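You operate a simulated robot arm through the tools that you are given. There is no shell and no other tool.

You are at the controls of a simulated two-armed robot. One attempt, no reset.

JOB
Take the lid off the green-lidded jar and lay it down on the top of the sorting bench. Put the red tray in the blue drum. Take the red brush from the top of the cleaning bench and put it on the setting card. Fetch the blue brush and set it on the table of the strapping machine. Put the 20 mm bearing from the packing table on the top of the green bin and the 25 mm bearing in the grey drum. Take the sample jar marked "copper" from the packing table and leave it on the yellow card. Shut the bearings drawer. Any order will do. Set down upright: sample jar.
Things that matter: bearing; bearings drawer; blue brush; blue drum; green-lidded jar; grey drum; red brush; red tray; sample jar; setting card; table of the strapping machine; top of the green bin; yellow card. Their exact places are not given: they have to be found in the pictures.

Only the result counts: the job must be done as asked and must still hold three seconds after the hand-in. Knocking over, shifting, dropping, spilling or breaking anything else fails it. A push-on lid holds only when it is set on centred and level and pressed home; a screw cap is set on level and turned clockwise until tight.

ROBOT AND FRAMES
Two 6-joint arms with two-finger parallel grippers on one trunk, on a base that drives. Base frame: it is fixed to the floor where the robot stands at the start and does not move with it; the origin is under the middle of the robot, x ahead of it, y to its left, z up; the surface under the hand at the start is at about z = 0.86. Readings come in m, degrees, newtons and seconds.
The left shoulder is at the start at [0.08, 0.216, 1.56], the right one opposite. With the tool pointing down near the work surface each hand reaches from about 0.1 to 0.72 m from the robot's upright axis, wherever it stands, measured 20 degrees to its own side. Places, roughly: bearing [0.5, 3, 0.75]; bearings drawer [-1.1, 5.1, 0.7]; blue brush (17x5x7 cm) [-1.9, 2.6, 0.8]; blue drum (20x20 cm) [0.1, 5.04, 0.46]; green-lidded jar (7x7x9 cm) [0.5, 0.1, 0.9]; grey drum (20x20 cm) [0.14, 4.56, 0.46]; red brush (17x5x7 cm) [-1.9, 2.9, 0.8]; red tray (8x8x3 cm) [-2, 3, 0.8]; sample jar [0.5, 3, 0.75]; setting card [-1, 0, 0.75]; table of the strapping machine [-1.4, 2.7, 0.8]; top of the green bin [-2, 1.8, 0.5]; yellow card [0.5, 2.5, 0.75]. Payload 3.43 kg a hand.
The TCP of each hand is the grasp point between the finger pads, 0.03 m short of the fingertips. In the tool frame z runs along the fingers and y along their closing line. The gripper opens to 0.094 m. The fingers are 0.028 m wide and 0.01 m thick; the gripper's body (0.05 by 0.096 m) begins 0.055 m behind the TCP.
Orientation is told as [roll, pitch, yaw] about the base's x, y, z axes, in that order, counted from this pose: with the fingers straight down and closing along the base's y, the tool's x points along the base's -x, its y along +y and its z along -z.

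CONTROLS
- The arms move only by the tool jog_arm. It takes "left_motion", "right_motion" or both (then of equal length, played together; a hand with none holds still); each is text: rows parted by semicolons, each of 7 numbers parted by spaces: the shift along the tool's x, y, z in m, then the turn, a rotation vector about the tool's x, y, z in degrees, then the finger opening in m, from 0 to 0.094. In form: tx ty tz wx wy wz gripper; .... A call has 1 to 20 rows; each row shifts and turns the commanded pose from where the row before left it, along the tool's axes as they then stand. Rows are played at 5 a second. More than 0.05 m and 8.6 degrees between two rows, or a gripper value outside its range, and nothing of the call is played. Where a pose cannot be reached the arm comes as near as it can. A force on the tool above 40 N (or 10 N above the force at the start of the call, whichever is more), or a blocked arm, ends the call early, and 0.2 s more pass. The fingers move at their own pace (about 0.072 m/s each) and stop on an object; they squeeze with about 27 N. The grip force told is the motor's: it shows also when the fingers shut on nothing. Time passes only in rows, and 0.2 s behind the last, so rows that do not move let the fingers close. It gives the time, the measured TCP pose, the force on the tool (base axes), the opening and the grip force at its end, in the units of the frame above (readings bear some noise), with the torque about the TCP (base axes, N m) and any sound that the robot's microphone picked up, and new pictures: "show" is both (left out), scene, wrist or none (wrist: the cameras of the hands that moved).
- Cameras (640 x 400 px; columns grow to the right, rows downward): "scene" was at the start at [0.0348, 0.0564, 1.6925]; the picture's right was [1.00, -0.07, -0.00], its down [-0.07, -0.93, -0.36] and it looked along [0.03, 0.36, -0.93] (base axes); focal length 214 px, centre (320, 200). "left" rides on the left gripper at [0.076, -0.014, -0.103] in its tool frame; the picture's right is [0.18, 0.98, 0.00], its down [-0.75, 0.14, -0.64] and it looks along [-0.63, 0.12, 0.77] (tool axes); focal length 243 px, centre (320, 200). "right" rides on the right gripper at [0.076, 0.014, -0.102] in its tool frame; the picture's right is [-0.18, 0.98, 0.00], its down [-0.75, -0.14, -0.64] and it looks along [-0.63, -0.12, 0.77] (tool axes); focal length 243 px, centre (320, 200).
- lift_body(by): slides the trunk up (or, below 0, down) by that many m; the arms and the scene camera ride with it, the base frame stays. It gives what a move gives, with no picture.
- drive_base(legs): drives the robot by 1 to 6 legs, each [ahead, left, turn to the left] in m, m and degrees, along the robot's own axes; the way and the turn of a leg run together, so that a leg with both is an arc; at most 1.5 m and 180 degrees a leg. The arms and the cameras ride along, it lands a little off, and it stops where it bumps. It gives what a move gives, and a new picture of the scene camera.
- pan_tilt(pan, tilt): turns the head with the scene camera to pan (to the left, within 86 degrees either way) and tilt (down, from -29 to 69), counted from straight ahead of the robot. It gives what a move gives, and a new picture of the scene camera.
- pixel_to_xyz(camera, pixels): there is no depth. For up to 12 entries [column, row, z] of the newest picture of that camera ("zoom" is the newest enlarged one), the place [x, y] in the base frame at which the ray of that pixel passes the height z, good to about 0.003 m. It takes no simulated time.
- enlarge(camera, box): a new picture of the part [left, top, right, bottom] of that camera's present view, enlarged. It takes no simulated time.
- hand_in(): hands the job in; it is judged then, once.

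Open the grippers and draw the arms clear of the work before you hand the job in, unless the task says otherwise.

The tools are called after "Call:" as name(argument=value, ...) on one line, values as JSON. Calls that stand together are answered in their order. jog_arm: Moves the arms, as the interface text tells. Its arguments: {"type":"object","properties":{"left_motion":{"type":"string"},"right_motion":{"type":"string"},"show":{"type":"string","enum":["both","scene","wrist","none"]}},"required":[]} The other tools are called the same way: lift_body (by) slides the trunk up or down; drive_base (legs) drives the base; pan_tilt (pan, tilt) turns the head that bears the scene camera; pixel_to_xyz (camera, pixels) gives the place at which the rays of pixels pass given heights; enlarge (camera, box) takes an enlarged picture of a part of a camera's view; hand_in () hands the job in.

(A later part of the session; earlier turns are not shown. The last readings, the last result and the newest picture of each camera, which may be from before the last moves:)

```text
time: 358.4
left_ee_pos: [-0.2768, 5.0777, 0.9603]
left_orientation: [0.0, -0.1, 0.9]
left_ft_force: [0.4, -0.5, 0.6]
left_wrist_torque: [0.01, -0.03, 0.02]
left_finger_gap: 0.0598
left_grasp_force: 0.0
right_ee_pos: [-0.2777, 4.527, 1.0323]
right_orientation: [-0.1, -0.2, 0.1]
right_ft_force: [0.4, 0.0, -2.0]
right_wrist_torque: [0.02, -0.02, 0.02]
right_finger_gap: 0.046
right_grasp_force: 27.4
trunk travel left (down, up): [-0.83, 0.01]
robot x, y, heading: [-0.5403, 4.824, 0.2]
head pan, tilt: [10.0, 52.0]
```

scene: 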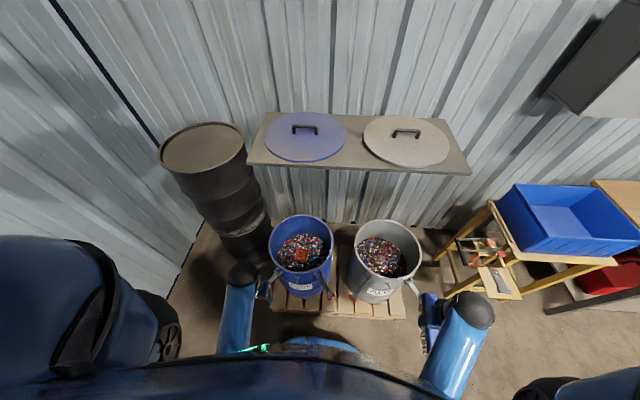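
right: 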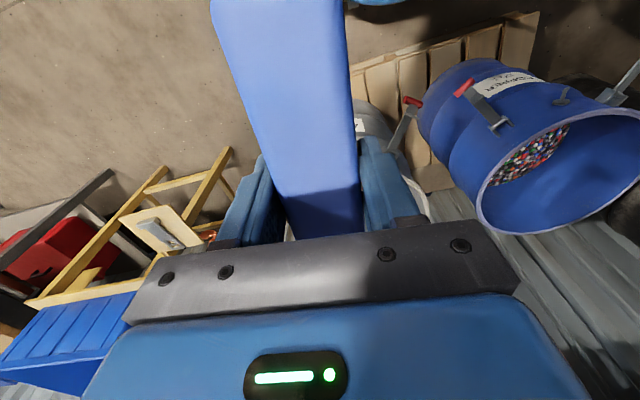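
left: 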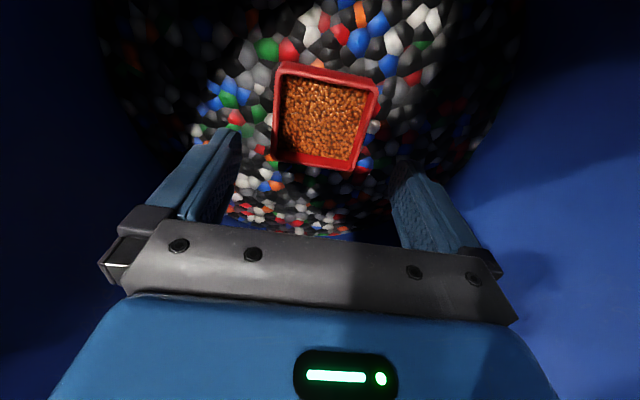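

The tray is visible in the blue drum. Now to the strapping machine: I drive south into the corridor and turn around to face west.

Call:
drive_base(legs=[[0, -0.9, 0], [0.17, 0, 0], [0, 0, 179.5]])

Call:
pan_tilt(pan=25, tilt=40)

```text
time: 371.4
left_ee_pos: [-0.6401, 3.6839, 0.9604]
left_orientation: [0.1, -0.1, 178.6]
left_ft_force: [0.8, 0.7, -0.6]
left_wrist_torque: [0.01, -0.02, -0.02]
left_finger_gap: 0.0598
left_grasp_force: 0.0
right_ee_pos: [-0.6173, 4.2327, 1.0332]
right_orientation: [0.0, -0.3, 177.8]
right_ft_force: [0.2, 0.8, -2.3]
right_wrist_torque: [0.02, 0.0, 0.0]
right_finger_gap: 0.0459
right_grasp_force: 26.6
trunk travel left (down, up): [-0.83, 0.01]
robot x, y, heading: [-0.3672, 3.9308, 177.8]
head pan, tilt: [10.0, 52.0]
```

scene: 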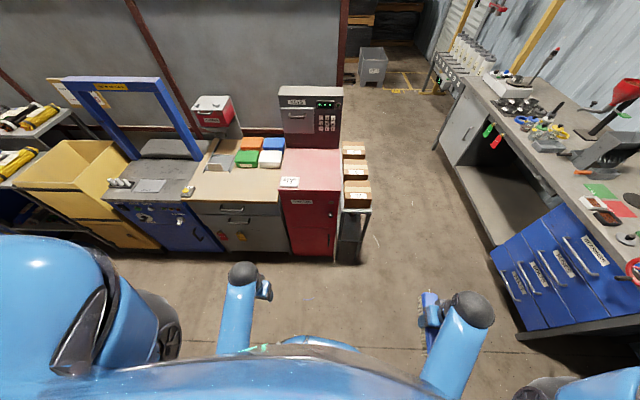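

```text
time: 372.2
left_ee_pos: [-0.6397, 3.6836, 0.9591]
left_orientation: [0.1, -0.1, 178.6]
left_ft_force: [0.2, 0.1, 0.4]
left_wrist_torque: [0.01, -0.02, -0.03]
left_finger_gap: 0.0601
left_grasp_force: 0.1
right_ee_pos: [-0.6158, 4.2322, 1.0352]
right_orientation: [-0.2, -0.3, 177.8]
right_ft_force: [-0.2, 1.2, -1.9]
right_wrist_torque: [-0.01, -0.01, -0.01]
right_finger_gap: 0.0461
right_grasp_force: 27.4
trunk travel left (down, up): [-0.83, 0.01]
robot x, y, heading: [-0.3704, 3.9278, 177.8]
head pan, tilt: [25.0, 40.0]
```

scene: 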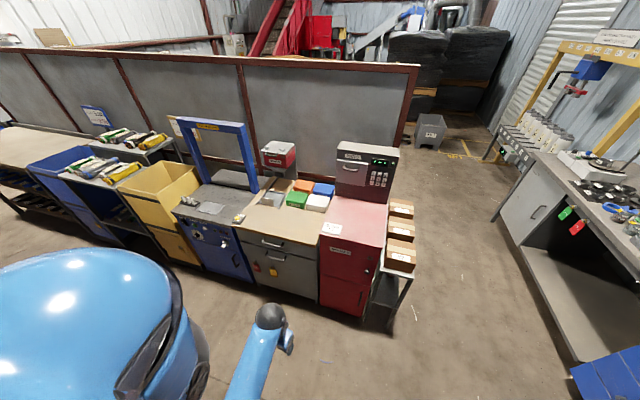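

The strapping machine (blue arch, blue cabinet, grey table) is at (210,200). I enlarge and compute its table's extent.

Call:
enlarge(camera="scene", box=[150, 100, 290, 290])

Call:
pixel_to_xyz(camera="scene", pixels=[[210, 207, 0.8], [172, 210, 0.8], [237, 225, 0.8], [205, 185, 0.8], [257, 192, 0.8], [240, 180, 0.8], [215, 237, 0.7], [238, 190, 0.8]])

```text
2.11 times, centred on (220, 195) of scene
```

zoom: 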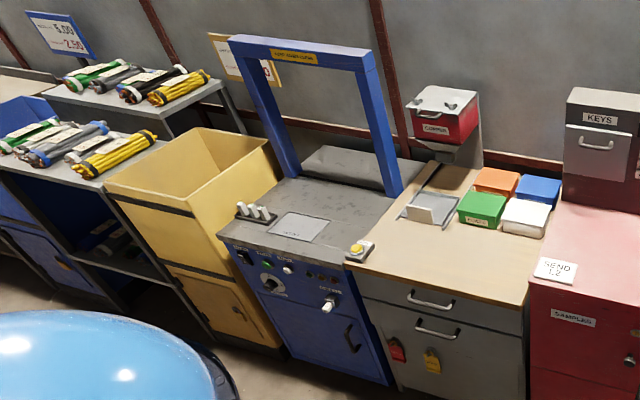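

```text
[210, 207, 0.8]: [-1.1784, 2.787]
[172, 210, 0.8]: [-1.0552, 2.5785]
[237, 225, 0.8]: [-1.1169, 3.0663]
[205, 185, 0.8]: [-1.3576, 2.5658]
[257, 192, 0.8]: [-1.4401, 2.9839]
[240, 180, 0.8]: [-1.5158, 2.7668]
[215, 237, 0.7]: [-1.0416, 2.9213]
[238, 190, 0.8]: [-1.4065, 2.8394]
```

The table's free zone in front of the arch is around (−1.25, 2.79). I slide south along the corridor and approach it so the right hand faces it.

Call:
drive_base(legs=[[0, 1.36, 2.2], [0.25, 0, 0]])

Call:
pan_tilt(pan=0, tilt=50)

```text
time: 380.4
left_ee_pos: [-0.8909, 2.3067, 0.9605]
left_orientation: [0.0, -0.3, -178.8]
left_ft_force: [0.3, 0.5, 0.4]
left_wrist_torque: [0.06, 0.01, 0.01]
left_finger_gap: 0.0598
left_grasp_force: 0.2
right_ee_pos: [-0.8934, 2.8566, 1.0341]
right_orientation: [-0.1, -0.4, -179.6]
right_ft_force: [1.1, 1.0, -2.1]
right_wrist_torque: [0.01, 0.05, -0.01]
right_finger_gap: 0.046
right_grasp_force: 26.7
trunk travel left (down, up): [-0.83, 0.01]
robot x, y, heading: [-0.6336, 2.562, -179.6]
head pan, tilt: [25.0, 40.0]
```

scene: 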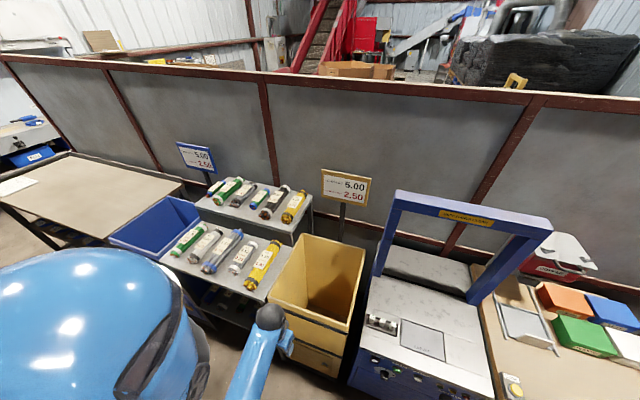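

```text
time: 381.3
left_ee_pos: [-0.8953, 2.3059, 0.9601]
left_orientation: [0.1, -0.1, -178.9]
left_ft_force: [0.4, 0.0, -0.1]
left_wrist_torque: [0.0, -0.01, -0.02]
left_finger_gap: 0.06
left_grasp_force: 0.0
right_ee_pos: [-0.8974, 2.8578, 1.033]
right_orientation: [0.0, -0.3, -179.5]
right_ft_force: [0.2, -0.4, -1.1]
right_wrist_torque: [0.02, -0.01, 0.01]
right_finger_gap: 0.0462
right_grasp_force: 27.4
trunk travel left (down, up): [-0.83, 0.01]
robot x, y, heading: [-0.6303, 2.5633, -179.2]
head pan, tilt: [0.0, 50.0]
```

scene: 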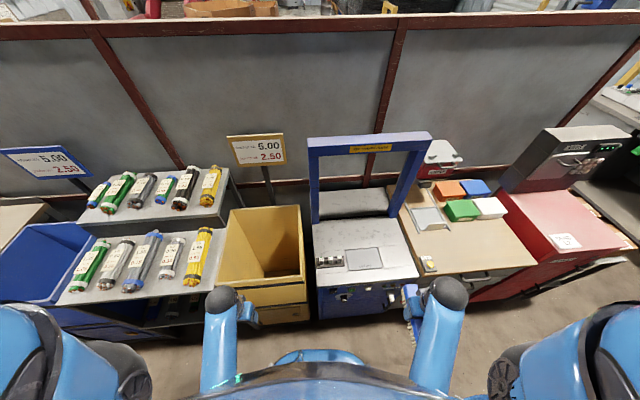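

The strapping machine table is right ahead at (360,240). I enlarge and compute.

Call:
enlarge(camera="scene", box=[290, 120, 450, 320])

Call:
pixel_to_xyz(camera="scene", pixels=[[315, 222, 0.8], [398, 217, 0.8], [315, 285, 0.8], [418, 276, 0.8], [360, 240, 0.8], [347, 250, 0.8], [381, 247, 0.8], [349, 269, 0.8], [383, 266, 0.8], [329, 262, 0.8]])

```text
2.00 times, centred on (370, 220) of scene
```

zoom: 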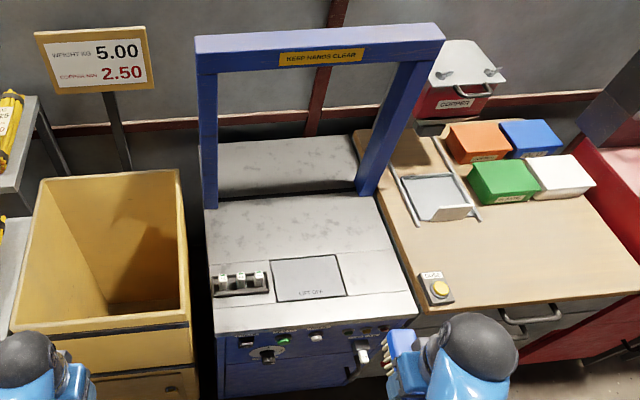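

```text
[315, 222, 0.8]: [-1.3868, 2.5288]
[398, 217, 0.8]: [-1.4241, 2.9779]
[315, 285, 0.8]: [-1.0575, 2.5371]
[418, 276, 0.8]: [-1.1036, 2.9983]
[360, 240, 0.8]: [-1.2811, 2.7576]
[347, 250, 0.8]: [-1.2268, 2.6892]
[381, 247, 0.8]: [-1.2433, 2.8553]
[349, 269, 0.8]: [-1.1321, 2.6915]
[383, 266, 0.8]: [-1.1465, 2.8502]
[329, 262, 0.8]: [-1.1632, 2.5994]
```

Right of the "LIFT OFF" hatch there is a bare strip of table: y 2.86–2.99, x −1.1…−1.38. I'll set the brush there lengthwise at about (−1.24, 2.922). Lower trunk slightly and move the right hand there.

Call:
lift_body(by=-0.06)

Call:
jog_arm(right_motion="-0.043 -0.008 0 0 0 0 0.03; -0.043 -0.008 0 0 0 0 0.03; -0.043 -0.008 0 0 0 0 0.03; -0.043 -0.008 0 0 0 0 0.03; -0.043 -0.008 0 0 0 0 0.03; -0.043 -0.008 0 0 0 0 0.03; -0.043 -0.008 0 0 0 0 0.03; -0.042 -0.008 0 0 0 0 0.03; 0 0 0 0 0 0 0.03", show="both")

```text
time: 382.3
left_ee_pos: [-0.8945, 2.3066, 0.9012]
left_orientation: [0.0, -0.2, -178.8]
left_ft_force: [-1.2, 0.5, -0.3]
left_wrist_torque: [0.0, -0.02, 0.03]
left_finger_gap: 0.06
left_grasp_force: 0.1
right_ee_pos: [-0.8971, 2.8574, 0.9743]
right_orientation: [0.0, -0.3, -179.6]
right_ft_force: [0.2, -0.3, -1.5]
right_wrist_torque: [0.02, -0.03, 0.0]
right_finger_gap: 0.0459
right_grasp_force: 27.5
trunk travel left (down, up): [-0.77, 0.07]
robot x, y, heading: [-0.634, 2.5622, -179.4]
head pan, tilt: [0.0, 50.0]
```

```text
time: 384.3
left_ee_pos: [-0.8937, 2.307, 0.9003]
left_orientation: [0.2, -0.1, -178.7]
left_ft_force: [-0.1, -0.2, -0.2]
left_wrist_torque: [0.01, 0.0, 0.0]
left_finger_gap: 0.0602
left_grasp_force: 0.2
right_ee_pos: [-1.2408, 2.9182, 0.9756]
right_orientation: [0.0, -0.4, -179.6]
right_ft_force: [-0.1, -0.1, -0.7]
right_wrist_torque: [0.0, -0.03, 0.01]
right_finger_gap: 0.046
right_grasp_force: 27.0
trunk travel left (down, up): [-0.77, 0.07]
robot x, y, heading: [-0.6293, 2.5634, -179.2]
head pan, tilt: [0.0, 50.0]
```

scene: 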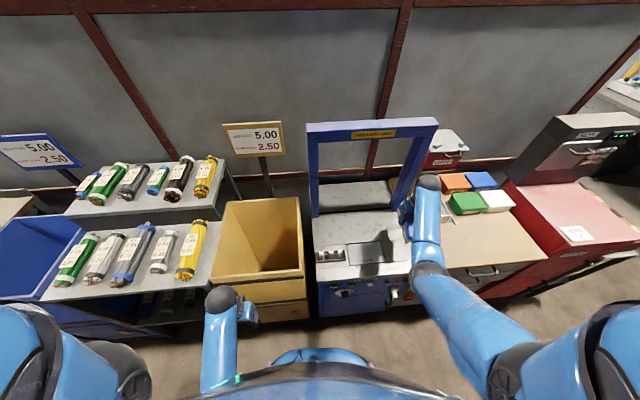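
right: 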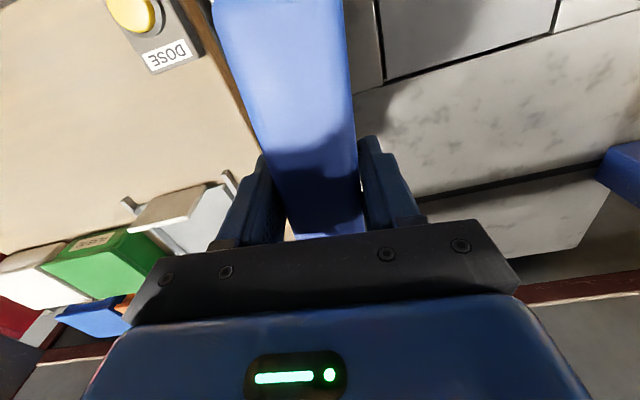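

The brush is above the bare strip of the table, between hatch edge and table edge. I lower it until contact.

Call:
jog_arm(right_motion="0 0 0.03 0 0 0 0.03; 0 0 0.03 0 0 0 0.03; 0 0 0.02 0 0 0 0.03; 0 0 0.008 0 0 0 0.03; 0 0 0 0 0 0 0.03", show="wrist")

```text
time: 385.5
left_ee_pos: [-0.8948, 2.3074, 0.9]
left_orientation: [0.1, -0.1, -178.8]
left_ft_force: [-0.2, 0.3, -0.1]
left_wrist_torque: [0.02, -0.03, 0.0]
left_finger_gap: 0.0601
left_grasp_force: 0.0
right_ee_pos: [-1.2407, 2.9196, 0.8863]
right_orientation: [0.0, -0.3, -179.6]
right_ft_force: [0.2, 0.5, -1.3]
right_wrist_torque: [0.0, 0.0, -0.02]
right_finger_gap: 0.0458
right_grasp_force: 26.8
trunk travel left (down, up): [-0.77, 0.07]
robot x, y, heading: [-0.6297, 2.5619, -179.4]
head pan, tilt: [0.0, 50.0]
```

right: 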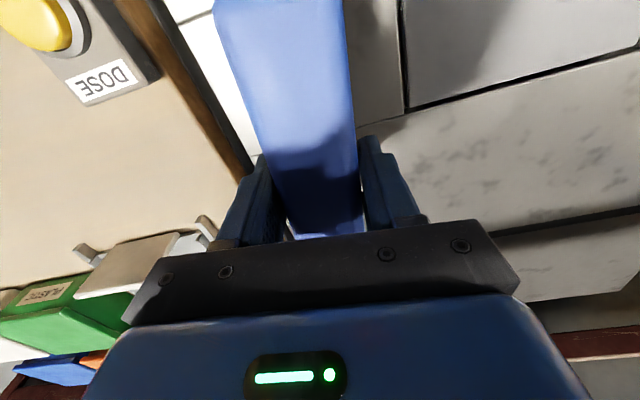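

Good alignment: table edge on the left of the brush is visible with margin. I continue down slowly.

Call:
jog_arm(right_motion="0 0 0.01 0 0 0 0.03; 0 0 0.008 0 0 0 0.03; 0 0 0.006 0 0 0 0.03; 0 0 0.004 0 0 0 0.03; 0 0 0 0 0 0 0.03", show="wrist")

```text
time: 386.7
left_ee_pos: [-0.8938, 2.3072, 0.9003]
left_orientation: [0.1, -0.2, -178.8]
left_ft_force: [0.9, 0.4, -0.2]
left_wrist_torque: [0.01, 0.0, 0.03]
left_finger_gap: 0.0601
left_grasp_force: 0.1
right_ee_pos: [-1.2426, 2.9209, 0.8588]
right_orientation: [0.0, -0.2, -179.6]
right_ft_force: [-0.4, -0.1, -0.9]
right_wrist_torque: [-0.05, -0.01, 0.0]
right_finger_gap: 0.046
right_grasp_force: 27.3
trunk travel left (down, up): [-0.77, 0.07]
robot x, y, heading: [-0.6346, 2.5636, -179.5]
head pan, tilt: [0.0, 50.0]
```

right: 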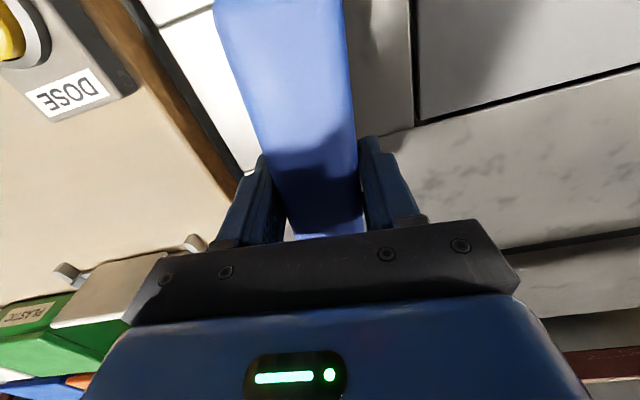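

Call:
jog_arm(right_motion="0 0 0.004 0 0 0 0.03; 0 0 0.004 0 0 0 0.03; 0 0 0.003 0 0 0 0.03; 0 0 0.003 0 0 0 0.03; 0 0 0 0 0 0 0.03", show="none")

```text
time: 387.9
left_ee_pos: [-0.894, 2.3076, 0.9001]
left_orientation: [0.1, -0.2, -178.8]
left_ft_force: [0.2, 0.5, -0.1]
left_wrist_torque: [-0.01, -0.01, 0.01]
left_finger_gap: 0.06
left_grasp_force: 0.1
right_ee_pos: [-1.2408, 2.9192, 0.8451]
right_orientation: [0.0, -0.2, -179.5]
right_ft_force: [0.4, -0.5, -1.9]
right_wrist_torque: [-0.04, -0.01, 0.02]
right_finger_gap: 0.0462
right_grasp_force: 26.8
trunk travel left (down, up): [-0.77, 0.07]
robot x, y, heading: [-0.6349, 2.5633, -179.5]
head pan, tilt: [0.0, 50.0]
```

Call:
jog_arm(right_motion="0 0 0.004 0 0 0 0.03; 0 0 0.004 0 0 0 0.03; 0 0 0.004 0 0 0 0.03; 0 0 0.003 0 0 0 0.03; 0 0 0 0 0 0 0.03", show="wrist")

```text
time: 389.1
left_ee_pos: [-0.8919, 2.3066, 0.9019]
left_orientation: [0.1, -0.2, -178.8]
left_ft_force: [0.1, 0.3, -0.1]
left_wrist_torque: [0.01, -0.02, 0.02]
left_finger_gap: 0.0597
left_grasp_force: 0.2
right_ee_pos: [-1.2407, 2.9193, 0.8323]
right_orientation: [-0.3, -0.6, -179.6]
right_ft_force: [0.0, 2.5, 20.3]
right_wrist_torque: [-0.1, -0.58, 0.05]
right_finger_gap: 0.0462
right_grasp_force: 26.9
trunk travel left (down, up): [-0.77, 0.07]
robot x, y, heading: [-0.6309, 2.564, -179.5]
head pan, tilt: [0.0, 50.0]
```

right: 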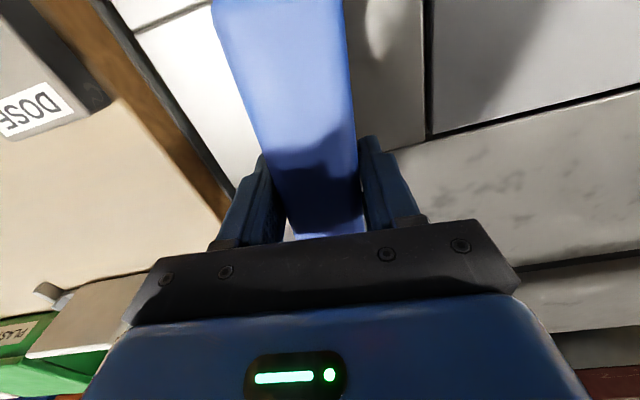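

Contact (20 N). I ease up 1.5 mm, open, and lift away.

Call:
jog_arm(right_motion="0 0 -0.0015 0 0 0 0.03; 0 0 0 0 0 0 0.06; 0 0 0 0 0 0 0.075; 0 0 0 0 0 0 0.075; 0 0 -0.03 0 0 0 0.075; 0 0 -0.04 0 0 0 0.075; 0 0 -0.04 0 0 0 0.075; 0 0 0 0 0 0 0.075", show="wrist")

```text
time: 390.9
left_ee_pos: [-0.8936, 2.3065, 0.8999]
left_orientation: [0.1, 0.0, -178.8]
left_ft_force: [0.4, -0.2, 0.2]
left_wrist_torque: [-0.01, 0.01, 0.01]
left_finger_gap: 0.06
left_grasp_force: 0.0
right_ee_pos: [-1.2408, 2.9193, 0.9418]
right_orientation: [-0.1, -0.2, -179.6]
right_ft_force: [0.1, 0.0, -0.6]
right_wrist_torque: [-0.02, -0.03, 0.02]
right_finger_gap: 0.0751
right_grasp_force: 0.1
trunk travel left (down, up): [-0.77, 0.07]
robot x, y, heading: [-0.6369, 2.562, -179.4]
head pan, tilt: [0.0, 50.0]
```

right: 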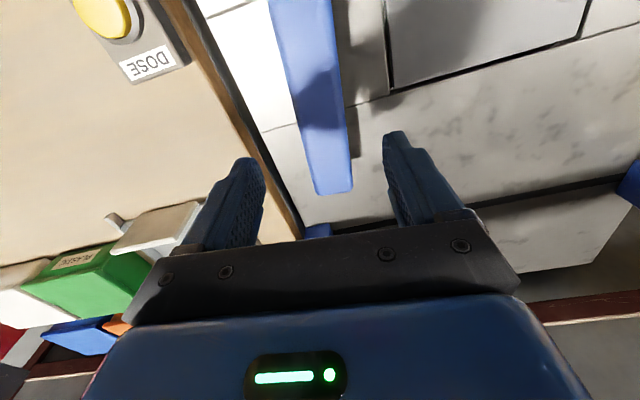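

The blue brush stands on the strapping machine's table. I retract the right hand.

Call:
jog_arm(right_motion="0.043 0.008 -0.005 0 0 0 0.06; 0.043 0.008 -0.005 0 0 0 0.06; 0.043 0.008 0 0 0 0 0.06; 0.043 0.008 0 0 0 0 0.06; 0.043 0.008 0 0 0 0 0.06; 0.043 0.008 0 0 0 0 0.06; 0.043 0.008 0 0 0 0 0.06; 0.03 0 0 0 0 0 0.06; 0 0 0 0 0 0 0.06", show="scene")

Call:
enlarge(camera="scene", box=[290, 120, 450, 320])

```text
time: 392.9
left_ee_pos: [-0.8942, 2.3071, 0.9]
left_orientation: [0.1, 0.0, -178.7]
left_ft_force: [-0.8, 0.9, 0.4]
left_wrist_torque: [0.02, 0.01, -0.03]
left_finger_gap: 0.0599
left_grasp_force: 0.0
right_ee_pos: [-0.9088, 2.8647, 0.9502]
right_orientation: [0.0, -0.1, -179.5]
right_ft_force: [0.0, 0.2, -0.3]
right_wrist_torque: [0.0, -0.05, 0.0]
right_finger_gap: 0.0599
right_grasp_force: 0.1
trunk travel left (down, up): [-0.77, 0.07]
robot x, y, heading: [-0.6352, 2.5644, -179.2]
head pan, tilt: [0.0, 50.0]
```

scene: 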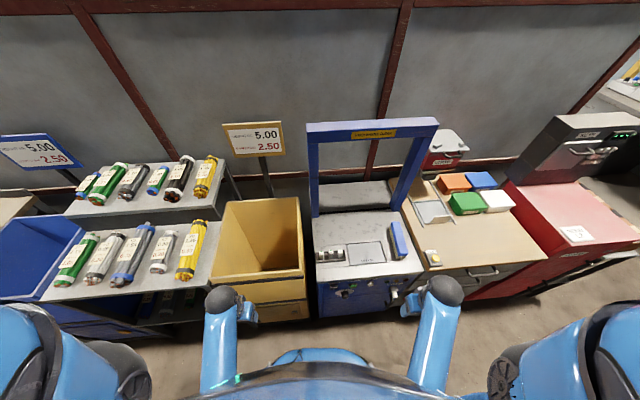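

```text
2.00 times, centred on (370, 220) of scene
```

zoom: 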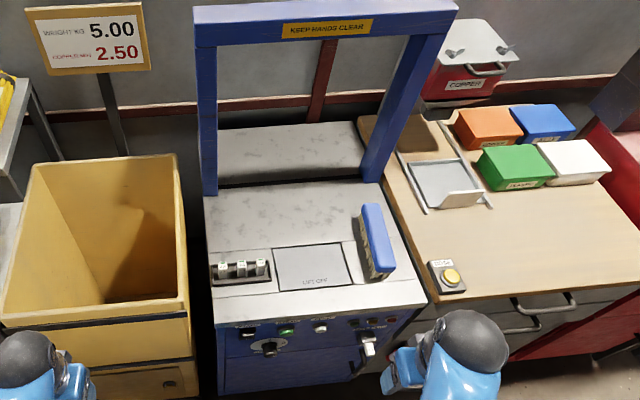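

The blue brush stands on the strapping table. Next the red brush: I go back via the north passage to the west aisle.

Call:
drive_base(legs=[[-0.25, 0, -0.4], [0, -1.4, 0], [0, -0.62, 0], [1.4, 0, 0]])

```text
time: 411.0
left_ee_pos: [-2.0818, 4.3108, 0.9006]
left_orientation: [0.1, -0.1, -178.7]
left_ft_force: [0.5, -0.5, -0.1]
left_wrist_torque: [0.03, -0.02, -0.01]
left_finger_gap: 0.0602
left_grasp_force: 0.1
right_ee_pos: [-2.0975, 4.867, 0.9492]
right_orientation: [-0.2, -0.2, -179.5]
right_ft_force: [-0.5, 0.6, -0.5]
right_wrist_torque: [0.0, 0.0, 0.0]
right_finger_gap: 0.0599
right_grasp_force: 0.1
trunk travel left (down, up): [-0.77, 0.07]
robot x, y, heading: [-1.8174, 4.5664, -179.1]
head pan, tilt: [0.0, 50.0]
```

scene: 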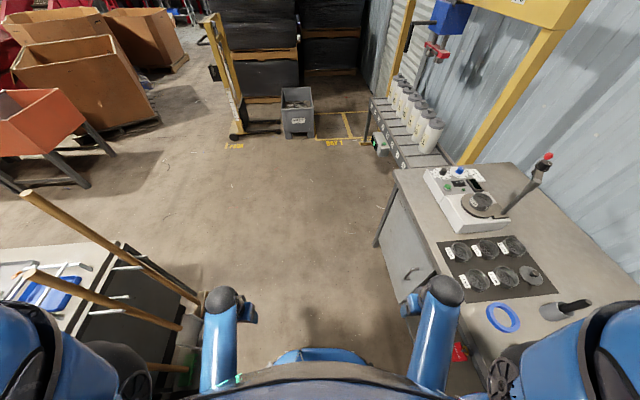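

I continue west, then turn south and drive down the aisle.

Call:
drive_base(legs=[[1.08, 0, -0.5], [0, 0, 90], [1.4, 0, 0], [0.15, 0, 0]])

```text
time: 428.0
left_ee_pos: [-2.6306, 2.7421, 0.9002]
left_orientation: [0.1, -0.3, -88.8]
left_ft_force: [-0.9, 0.5, -0.1]
left_wrist_torque: [0.0, -0.01, -0.05]
left_finger_gap: 0.0602
left_grasp_force: 0.2
right_ee_pos: [-3.1874, 2.7278, 0.9503]
right_orientation: [-0.1, -0.5, -89.8]
right_ft_force: [0.2, 0.0, -0.4]
right_wrist_torque: [-0.04, -0.02, 0.0]
right_finger_gap: 0.0599
right_grasp_force: 0.0
trunk travel left (down, up): [-0.77, 0.07]
robot x, y, heading: [-2.8909, 3.0044, -89.5]
head pan, tilt: [0.0, 50.0]
```

scene: 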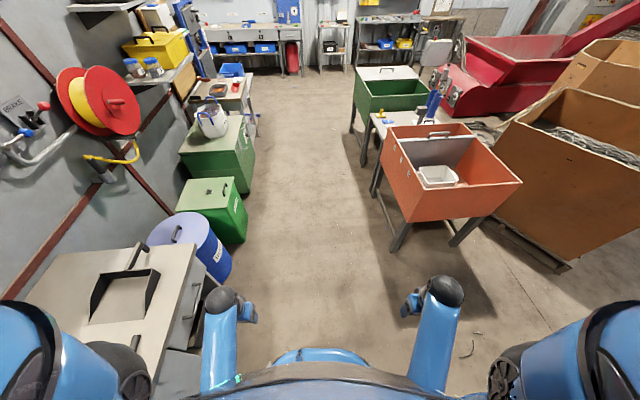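

I turn left 119.5° to heading 30° and move up to the bench.

Call:
lift_body(by=0.06)

Call:
drive_base(legs=[[0, 0, 119.5], [0.163, -0.075, 0]])

Call:
pan_tilt(pan=-30, tilt=50)

```text
time: 429.0
left_ee_pos: [-2.631, 2.7409, 0.959]
left_orientation: [0.0, 0.1, -89.0]
left_ft_force: [-0.3, -0.5, -0.1]
left_wrist_torque: [-0.02, 0.03, 0.0]
left_finger_gap: 0.0601
left_grasp_force: 0.0
right_ee_pos: [-3.1877, 2.7271, 1.0104]
right_orientation: [-0.1, -0.2, -89.7]
right_ft_force: [0.6, -0.4, -0.5]
right_wrist_torque: [-0.05, 0.02, 0.02]
right_finger_gap: 0.0601
right_grasp_force: 0.1
trunk travel left (down, up): [-0.83, 0.01]
robot x, y, heading: [-2.887, 3.0048, -89.6]
head pan, tilt: [0.0, 50.0]
```

```text
time: 435.4
left_ee_pos: [-2.6095, 3.3682, 0.9601]
left_orientation: [-0.1, -0.1, 30.6]
left_ft_force: [-0.2, -0.1, -0.1]
left_wrist_torque: [-0.02, -0.04, 0.01]
left_finger_gap: 0.06
left_grasp_force: 0.1
right_ee_pos: [-2.3244, 2.8897, 1.0103]
right_orientation: [-0.2, -0.3, 29.6]
right_ft_force: [0.0, 0.0, 0.2]
right_wrist_torque: [-0.03, -0.02, 0.01]
right_finger_gap: 0.0602
right_grasp_force: 0.0
trunk travel left (down, up): [-0.83, 0.01]
robot x, y, heading: [-2.7096, 3.016, 29.7]
head pan, tilt: [0.0, 50.0]
```

scene: 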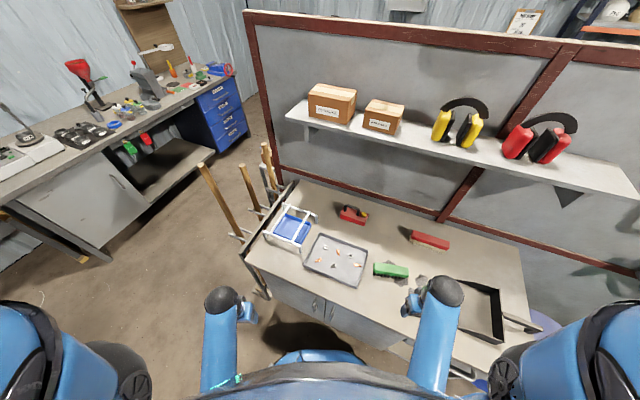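

```text
time: 436.4
left_ee_pos: [-2.6058, 3.3705, 0.9605]
left_orientation: [0.1, 0.1, 30.5]
left_ft_force: [-0.7, 0.3, -0.7]
left_wrist_torque: [0.0, 0.0, 0.0]
left_finger_gap: 0.0599
left_grasp_force: 0.0
right_ee_pos: [-2.3192, 2.8911, 1.009]
right_orientation: [-0.2, -0.1, 29.7]
right_ft_force: [-0.4, 0.7, -0.3]
right_wrist_torque: [0.02, -0.01, 0.01]
right_finger_gap: 0.0599
right_grasp_force: 0.1
trunk travel left (down, up): [-0.83, 0.01]
robot x, y, heading: [-2.7081, 3.0179, 30.0]
head pan, tilt: [-30.0, 50.0]
```

scene: 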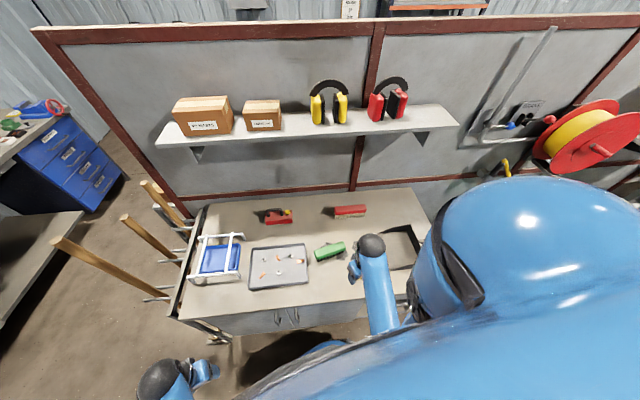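

The red brush is at (350,210). I enlarge and compute its ends.

Call:
enlarge(camera="scene", box=[290, 180, 410, 255])

```text
5.33 times, centred on (350, 218) of scene
```

zoom: 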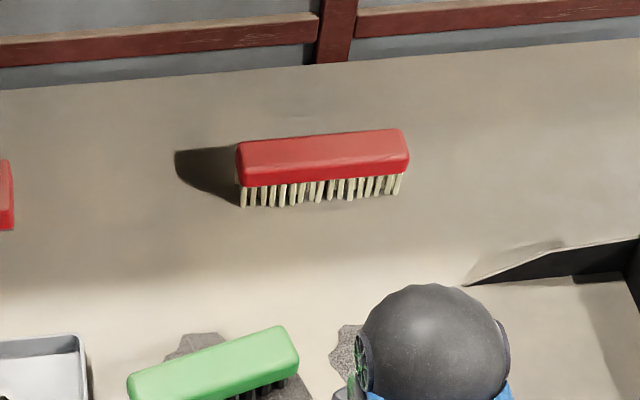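

Call:
pixel_to_xyz(camera="scene", pixels=[[334.6, 209.6, 0.867], [366.5, 207.3, 0.867], [350.4, 208.3, 0.867]])

Call:
jog_arm(right_motion="0 0 0 0 0 -7.9 0.06; 0 0 0 0 0 -7.9 0.06; 0 0 0 0 0 -7.9 0.07; 0 0 0 0 0 -7.9 0.08; 0 0 0 0 0 -7.9 0.09; 0 0 0 0 0 -7.9 0.09; 0 0 0 0 0 -7.9 0.09; 0 0 0 0 0 -7.9 0.09; 0 0 0 0 0 0 0.09", show="none")

```text
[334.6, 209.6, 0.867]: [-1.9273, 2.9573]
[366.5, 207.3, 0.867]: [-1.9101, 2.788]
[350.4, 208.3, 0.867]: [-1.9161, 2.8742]
```

```text
time: 438.4
left_ee_pos: [-2.6053, 3.3698, 0.9589]
left_orientation: [0.0, -0.1, 30.4]
left_ft_force: [0.0, -0.4, 0.2]
left_wrist_torque: [-0.02, 0.0, -0.02]
left_finger_gap: 0.0601
left_grasp_force: 0.0
right_ee_pos: [-2.3208, 2.8899, 1.0098]
right_orientation: [-0.2, -0.1, 92.9]
right_ft_force: [0.4, -0.7, 0.2]
right_wrist_torque: [0.01, 0.0, -0.02]
right_finger_gap: 0.0898
right_grasp_force: 0.0
trunk travel left (down, up): [-0.83, 0.01]
robot x, y, heading: [-2.7096, 3.0166, 29.9]
head pan, tilt: [-30.0, 50.0]
```

Red brush centre ≈(−1.918, 2.872), axis turned ≈5°. I repeat the procedure: lower the trunk a little, move toward it, raise the hand, lower the trunk again.

Call:
lift_body(by=-0.07)

Call:
jog_arm(right_motion="0 0 0 0 0 -1.6 0.09; 0.002 -0.043 0 0 0 0 0.09; 0.002 -0.043 0 0 0 0 0.09; 0.002 -0.043 0 0 0 0 0.09; 0.002 -0.043 0 0 0 0 0.09; 0.002 -0.043 0 0 0 0 0.09; 0.002 -0.043 0 0 0 0 0.09; 0.002 -0.03 0 0 0 0 0.09; 0 0 -0.03 0 0 0 0.09; 0 0 -0.03 0 0 0 0.09; 0 0 -0.03 0 0 0 0.09; 0 0 0 0 0 0 0.09", show="wrist")

```text
time: 439.5
left_ee_pos: [-2.6076, 3.369, 0.8903]
left_orientation: [0.0, 0.0, 30.6]
left_ft_force: [0.5, 0.6, 0.0]
left_wrist_torque: [0.0, 0.02, -0.02]
left_finger_gap: 0.0599
left_grasp_force: 0.0
right_ee_pos: [-2.3203, 2.8884, 0.94]
right_orientation: [-0.2, 0.0, 92.8]
right_ft_force: [0.5, 0.5, -0.5]
right_wrist_torque: [-0.03, -0.03, 0.01]
right_finger_gap: 0.0898
right_grasp_force: 0.1
trunk travel left (down, up): [-0.76, 0.08]
robot x, y, heading: [-2.7119, 3.0176, 29.7]
head pan, tilt: [-30.0, 50.0]
```

```text
time: 442.1
left_ee_pos: [-2.6066, 3.3698, 0.8898]
left_orientation: [0.0, 0.0, 30.4]
left_ft_force: [0.4, -0.7, 0.1]
left_wrist_torque: [0.01, 0.0, 0.01]
left_finger_gap: 0.06
left_grasp_force: 0.0
right_ee_pos: [-2.0275, 2.8975, 1.0229]
right_orientation: [-0.2, -0.1, 94.4]
right_ft_force: [-0.4, 0.2, 1.2]
right_wrist_torque: [0.03, -0.02, -0.01]
right_finger_gap: 0.09
right_grasp_force: 0.0
right hand out of reach, approached as far as the arm can: row 11
trunk travel left (down, up): [-0.76, 0.08]
robot x, y, heading: [-2.7037, 3.0153, 30.1]
head pan, tilt: [-30.0, 50.0]
```

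right: 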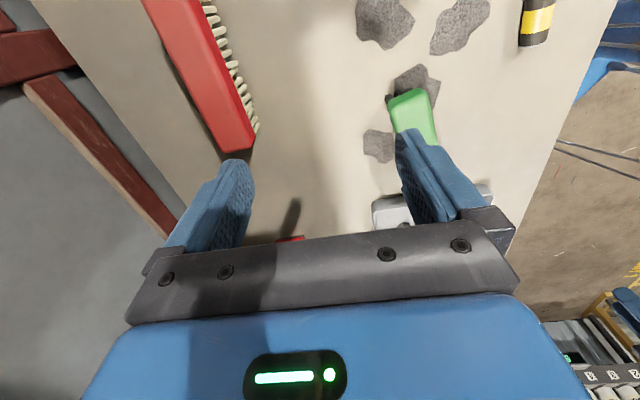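

Before lowering: the green brush is near the west finger, so I lower only 0.1, keeping the tips ≈2 cm above it.

Call:
lift_body(by=-0.1)

Call:
jog_arm(right_motion="0.011 -0.03 0 0 0 0 0.09; 0.011 -0.04 0 0 0 0 0.09; 0.011 -0.037 0 0 0 0 0.09; 0 0 0 0 0 0 0.09", show="wrist")

```text
time: 443.4
left_ee_pos: [-2.6074, 3.3697, 0.7899]
left_orientation: [0.0, 0.0, 30.5]
left_ft_force: [0.1, -0.4, -0.7]
left_wrist_torque: [-0.03, -0.01, 0.01]
left_finger_gap: 0.0598
left_grasp_force: 0.0
right_ee_pos: [-2.0282, 2.8988, 0.922]
right_orientation: [-0.4, 0.0, 94.5]
right_ft_force: [0.4, 0.7, -0.2]
right_wrist_torque: [0.01, 0.0, 0.0]
right_finger_gap: 0.0899
right_grasp_force: 0.0
trunk travel left (down, up): [-0.66, 0.18]
robot x, y, heading: [-2.7071, 3.0195, 29.9]
head pan, tilt: [-30.0, 50.0]
```

```text
time: 444.4
left_ee_pos: [-2.6073, 3.3682, 0.7895]
left_orientation: [0.0, -0.2, 30.5]
left_ft_force: [0.5, -0.1, 0.1]
left_wrist_torque: [0.0, 0.02, 0.0]
left_finger_gap: 0.0601
left_grasp_force: 0.1
right_ee_pos: [-1.9197, 2.8738, 0.9243]
right_orientation: [-0.3, 0.1, 94.5]
right_ft_force: [0.1, -0.4, 0.8]
right_wrist_torque: [-0.03, -0.05, -0.01]
right_finger_gap: 0.0901
right_grasp_force: 0.0
trunk travel left (down, up): [-0.66, 0.18]
robot x, y, heading: [-2.7117, 3.0179, 29.8]
head pan, tilt: [-30.0, 50.0]
```

right: 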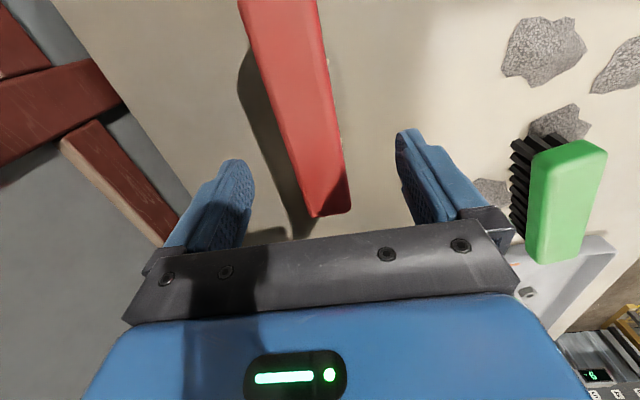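

The red brush is lined up, 5 mm off to the east. I correct and descend around it.

Call:
jog_arm(right_motion="0 -0.005 0 0 0 0 0.09; 0 0 0.025 0 0 0 0.09; 0 0 0.025 0 0 0 0.09; 0 0 0.021 0 0 0 0.09; 0 0 0 0 0 0 0.09", show="wrist")

```text
time: 445.6
left_ee_pos: [-2.607, 3.3697, 0.7905]
left_orientation: [0.0, -0.1, 30.5]
left_ft_force: [0.4, 0.7, -0.3]
left_wrist_torque: [-0.03, 0.02, -0.01]
left_finger_gap: 0.0602
left_grasp_force: 0.0
right_ee_pos: [-1.9144, 2.8747, 0.8535]
right_orientation: [-0.3, 0.0, 94.4]
right_ft_force: [0.0, 0.4, -0.1]
right_wrist_torque: [-0.01, -0.01, 0.0]
right_finger_gap: 0.09
right_grasp_force: 0.1
trunk travel left (down, up): [-0.66, 0.18]
robot x, y, heading: [-2.71, 3.0169, 29.9]
head pan, tilt: [-30.0, 50.0]
```

right: 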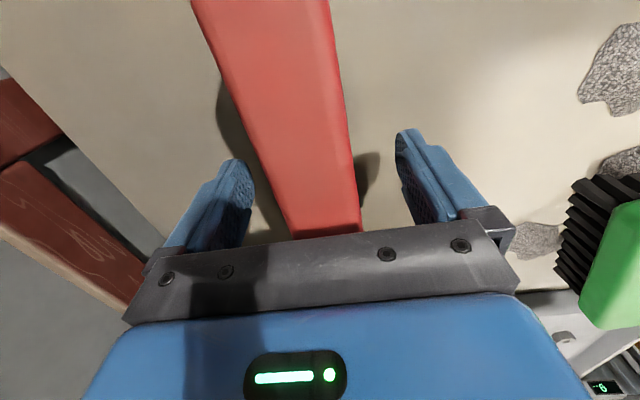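

I close on the red brush.

Call:
jog_arm(right_motion="0 0 0.001 0 0 0 0.07; 0 0 0 0 0 0 0.04; 0 0 0 0 0 0 0.03; 0 0 0 0 0 0 0.03; 0 0 0 0 0 0 0.03; 0 0 -0.02 0 0 0 0.03; 0 0 -0.025 0 0 0 0.03; 0 0.005 -0.025 0 0 0 0.03; 0 0.03 -0.005 0 0 0 0.03; 0 0.04 0 0 0 0 0.03; 0 0 0 0 0 0 0.03", show="both")

```text
time: 448.0
left_ee_pos: [-2.6068, 3.37, 0.7896]
left_orientation: [0.2, 0.0, 30.5]
left_ft_force: [0.2, 0.1, 0.9]
left_wrist_torque: [0.0, -0.01, 0.01]
left_finger_gap: 0.0598
left_grasp_force: 0.1
right_ee_pos: [-1.989, 2.8686, 0.926]
right_orientation: [-0.3, -0.1, 94.4]
right_ft_force: [0.5, 0.2, -1.0]
right_wrist_torque: [0.05, 0.03, -0.01]
right_finger_gap: 0.046
right_grasp_force: 26.9
trunk travel left (down, up): [-0.66, 0.18]
robot x, y, heading: [-2.709, 3.0173, 30.0]
head pan, tilt: [-30.0, 50.0]
```

scene: 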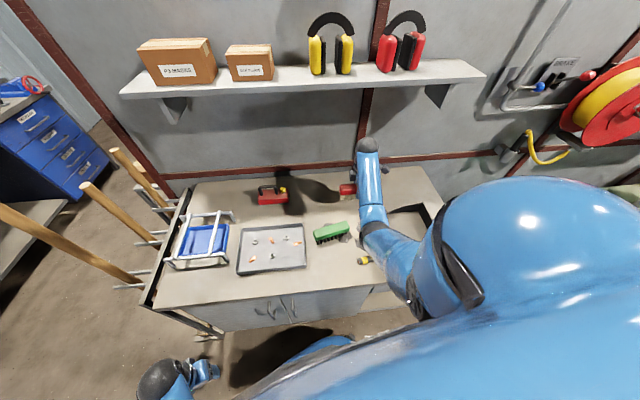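
right: 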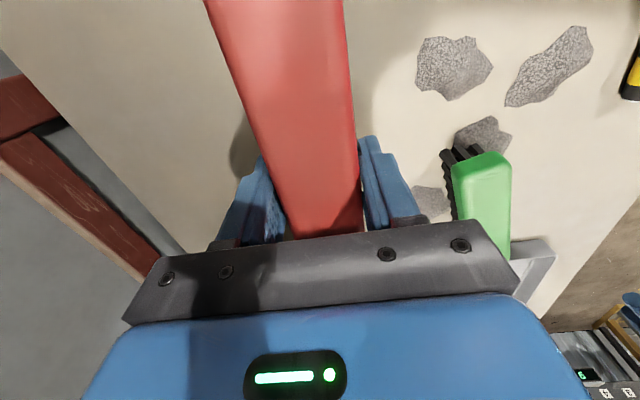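

The red brush is gripped and lifted. I raise the trunk, retract and turn the hand neutral.

Call:
lift_body(by=0.17)

Call:
jog_arm(right_motion="-0.013 0.038 0 0 0 0 0.03; -0.013 0.038 0 0 0 0 0.03; -0.013 0.038 0 0 0 0 0.03; -0.013 0.038 0 0 0 0 0.03; -0.013 0.038 0 0 0 0 0.03; -0.013 0.038 0 0 0 0 0.03; -0.013 0.038 0 0 0 0 0.03; 0 0 0 0 0 8.05 0.03; 0 0 0 0 0 8.05 0.03; 0 0 0 0 0 8.05 0.03; 0 0 0 0 0 8.05 0.03; 0 0 0 0 0 8.05 0.03; 0 0 0 0 0 8.05 0.03; 0 0 0 0 0 8.05 0.03; 0 0 0 0 0 8.05 0.03; 0 0 0 0 0 0 0.03", show="scene")

```text
time: 449.9
left_ee_pos: [-2.6061, 3.3689, 0.9592]
left_orientation: [0.0, 0.0, 30.4]
left_ft_force: [-0.2, 0.0, 0.1]
left_wrist_torque: [0.0, 0.02, 0.01]
left_finger_gap: 0.0602
left_grasp_force: 0.0
right_ee_pos: [-1.9884, 2.8683, 1.096]
right_orientation: [-0.3, 0.1, 94.4]
right_ft_force: [-0.7, 0.8, -1.4]
right_wrist_torque: [-0.03, 0.01, 0.03]
right_finger_gap: 0.046
right_grasp_force: 27.4
trunk travel left (down, up): [-0.83, 0.01]
robot x, y, heading: [-2.7106, 3.0163, 30.2]
head pan, tilt: [-30.0, 50.0]
```

```text
time: 453.3
left_ee_pos: [-2.6055, 3.3691, 0.9599]
left_orientation: [0.0, 0.0, 30.5]
left_ft_force: [0.0, -0.1, 1.0]
left_wrist_torque: [0.0, -0.04, -0.02]
left_finger_gap: 0.0603
left_grasp_force: 0.1
right_ee_pos: [-2.2388, 2.9391, 1.0347]
right_orientation: [-0.1, -0.5, 30.0]
right_ft_force: [-0.1, -0.3, -2.2]
right_wrist_torque: [0.02, 0.0, 0.05]
right_finger_gap: 0.046
right_grasp_force: 27.2
right hand out of reach, approached as far as the arm can: row 2, 3, 4, 5, 6
trunk travel left (down, up): [-0.83, 0.01]
robot x, y, heading: [-2.7127, 3.0142, 29.6]
head pan, tilt: [-30.0, 50.0]
```

scene: 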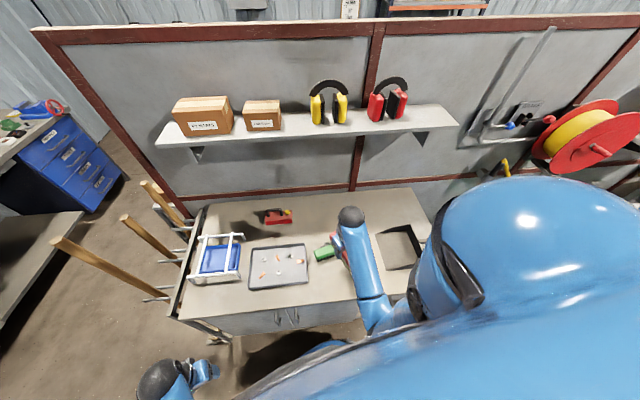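

I back out, turn north and drive to the passage, then turn east.

Call:
drive_base(legs=[[-0.22, 0, 0], [0, 0, 60.3], [1.4, 0, 0], [0.28, 0, 0], [0, 0, -90]])

Call:
pan_tilt(pan=0, tilt=40)

```text
time: 469.7
left_ee_pos: [-2.6448, 4.8521, 0.9604]
left_orientation: [0.0, 0.1, 0.5]
left_ft_force: [-0.4, -0.2, -0.3]
left_wrist_torque: [-0.01, -0.01, -0.02]
left_finger_gap: 0.0602
left_grasp_force: 0.1
right_ee_pos: [-2.5413, 4.2977, 1.0323]
right_orientation: [-0.2, -0.7, 0.1]
right_ft_force: [-0.2, -0.4, -1.6]
right_wrist_torque: [0.0, -0.01, 0.01]
right_finger_gap: 0.0461
right_grasp_force: 27.0
trunk travel left (down, up): [-0.83, 0.01]
robot x, y, heading: [-2.9073, 4.6008, -0.2]
head pan, tilt: [-30.0, 50.0]
```

scene: 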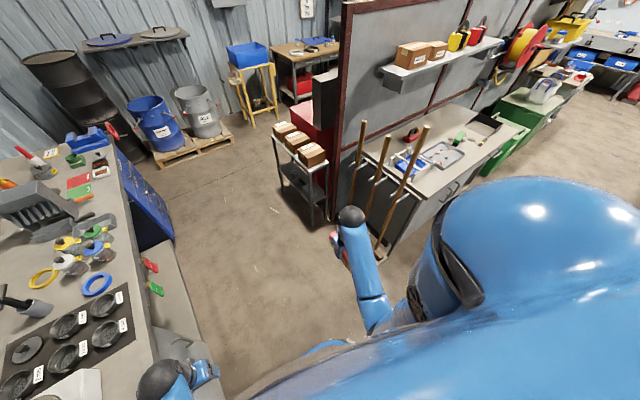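

```text
time: 470.6
left_ee_pos: [-2.6452, 4.8518, 0.9593]
left_orientation: [0.0, 0.0, 0.5]
left_ft_force: [0.0, 0.1, 0.6]
left_wrist_torque: [0.04, -0.02, 0.0]
left_finger_gap: 0.0599
left_grasp_force: 0.0
right_ee_pos: [-2.5408, 4.2983, 1.0337]
right_orientation: [-0.3, -0.5, 0.1]
right_ft_force: [0.6, -1.4, -1.5]
right_wrist_torque: [-0.02, -0.03, 0.01]
right_finger_gap: 0.0461
right_grasp_force: 26.5
trunk travel left (down, up): [-0.83, 0.01]
robot x, y, heading: [-2.9069, 4.6006, -0.1]
head pan, tilt: [0.0, 40.0]
```

scene: 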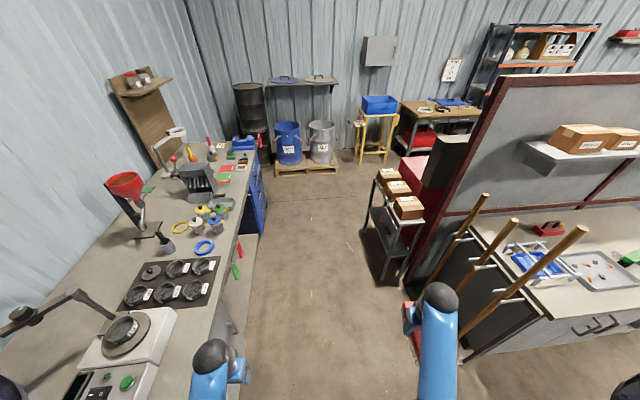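

I drive east through the passage, south into the corridor and turn to face west.

Call:
drive_base(legs=[[1.4, 0, 0], [1.12, 0, 0], [0, -0.7, 0], [0, 0, 179.9]])

```text
time: 482.7
left_ee_pos: [-0.1449, 4.8322, 0.9597]
left_orientation: [0.0, 0.0, -0.3]
left_ft_force: [-0.1, -0.6, 0.6]
left_wrist_torque: [-0.01, 0.04, 0.0]
left_finger_gap: 0.0599
left_grasp_force: 0.0
right_ee_pos: [-0.0484, 4.2756, 1.0326]
right_orientation: [-0.3, -0.4, -0.8]
right_ft_force: [0.1, -0.9, -2.1]
right_wrist_torque: [0.03, -0.01, -0.01]
right_finger_gap: 0.0461
right_grasp_force: 26.8
trunk travel left (down, up): [-0.83, 0.01]
robot x, y, heading: [-0.4163, 4.5874, -0.9]
head pan, tilt: [0.0, 40.0]
stopped in leg 2: the robot was blocked; the commanded pose is now the measured one
```

scene: 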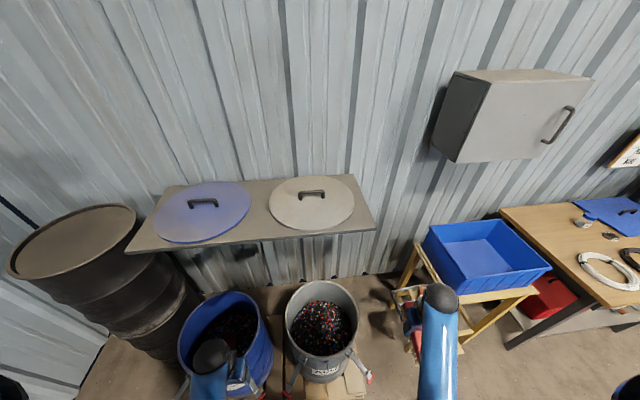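

I touched the pallet with the base; nothing seems displaced. I back off, and continue south.

Call:
drive_base(legs=[[-0.14, 0, 0.9], [0, -0.75, 0]])

Call:
pan_tilt(pan=40, tilt=45)

```text
time: 487.7
left_ee_pos: [-0.2891, 4.0911, 0.9597]
left_orientation: [-0.1, -0.1, 0.8]
left_ft_force: [-0.4, -0.8, -0.4]
left_wrist_torque: [-0.01, 0.02, 0.0]
left_finger_gap: 0.06
left_grasp_force: 0.0
right_ee_pos: [-0.1833, 3.5365, 1.0342]
right_orientation: [-0.3, -0.6, 0.2]
right_ft_force: [-1.1, 0.6, -1.3]
right_wrist_torque: [-0.02, -0.02, 0.01]
right_finger_gap: 0.046
right_grasp_force: 27.0
trunk travel left (down, up): [-0.83, 0.01]
robot x, y, heading: [-0.5531, 3.8367, 0.2]
head pan, tilt: [0.0, 40.0]
```

scene: 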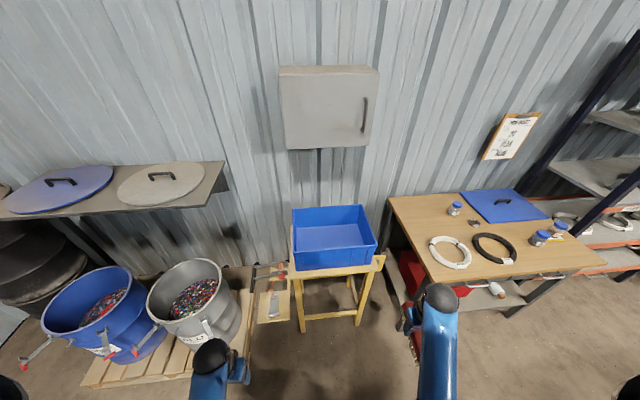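

```text
time: 488.8
left_ee_pos: [-0.292, 4.0887, 0.9594]
left_orientation: [0.2, -0.1, 0.8]
left_ft_force: [-0.1, -0.3, 0.8]
left_wrist_torque: [0.0, 0.03, -0.03]
left_finger_gap: 0.0598
left_grasp_force: 0.1
right_ee_pos: [-0.1839, 3.5348, 1.0336]
right_orientation: [-0.3, -0.5, 0.3]
right_ft_force: [0.5, 0.0, -1.6]
right_wrist_torque: [0.02, 0.01, 0.02]
right_finger_gap: 0.0461
right_grasp_force: 26.9
trunk travel left (down, up): [-0.83, 0.01]
robot x, y, heading: [-0.555, 3.8361, -0.0]
head pan, tilt: [40.0, 45.0]
```

scene: 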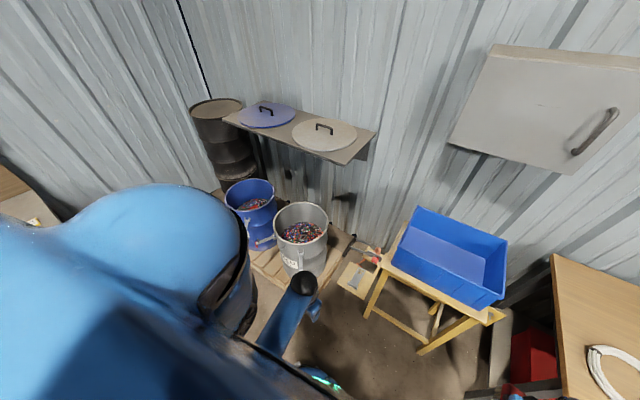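

I use this view to verify both drums' contents.

Call:
enlarge(camera="scene", box=[210, 165, 350, 285])

```text
3.33 times, centred on (280, 225) of scene
```

zoom: 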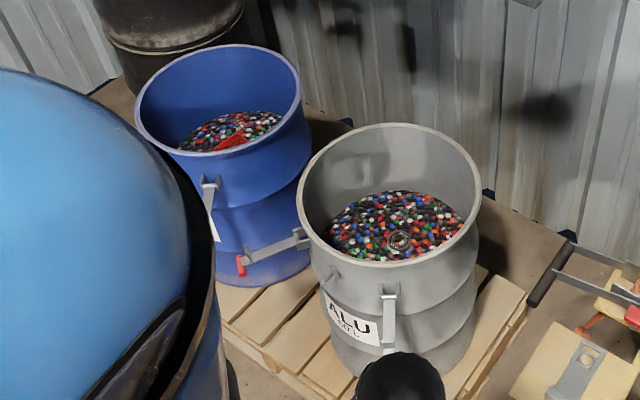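

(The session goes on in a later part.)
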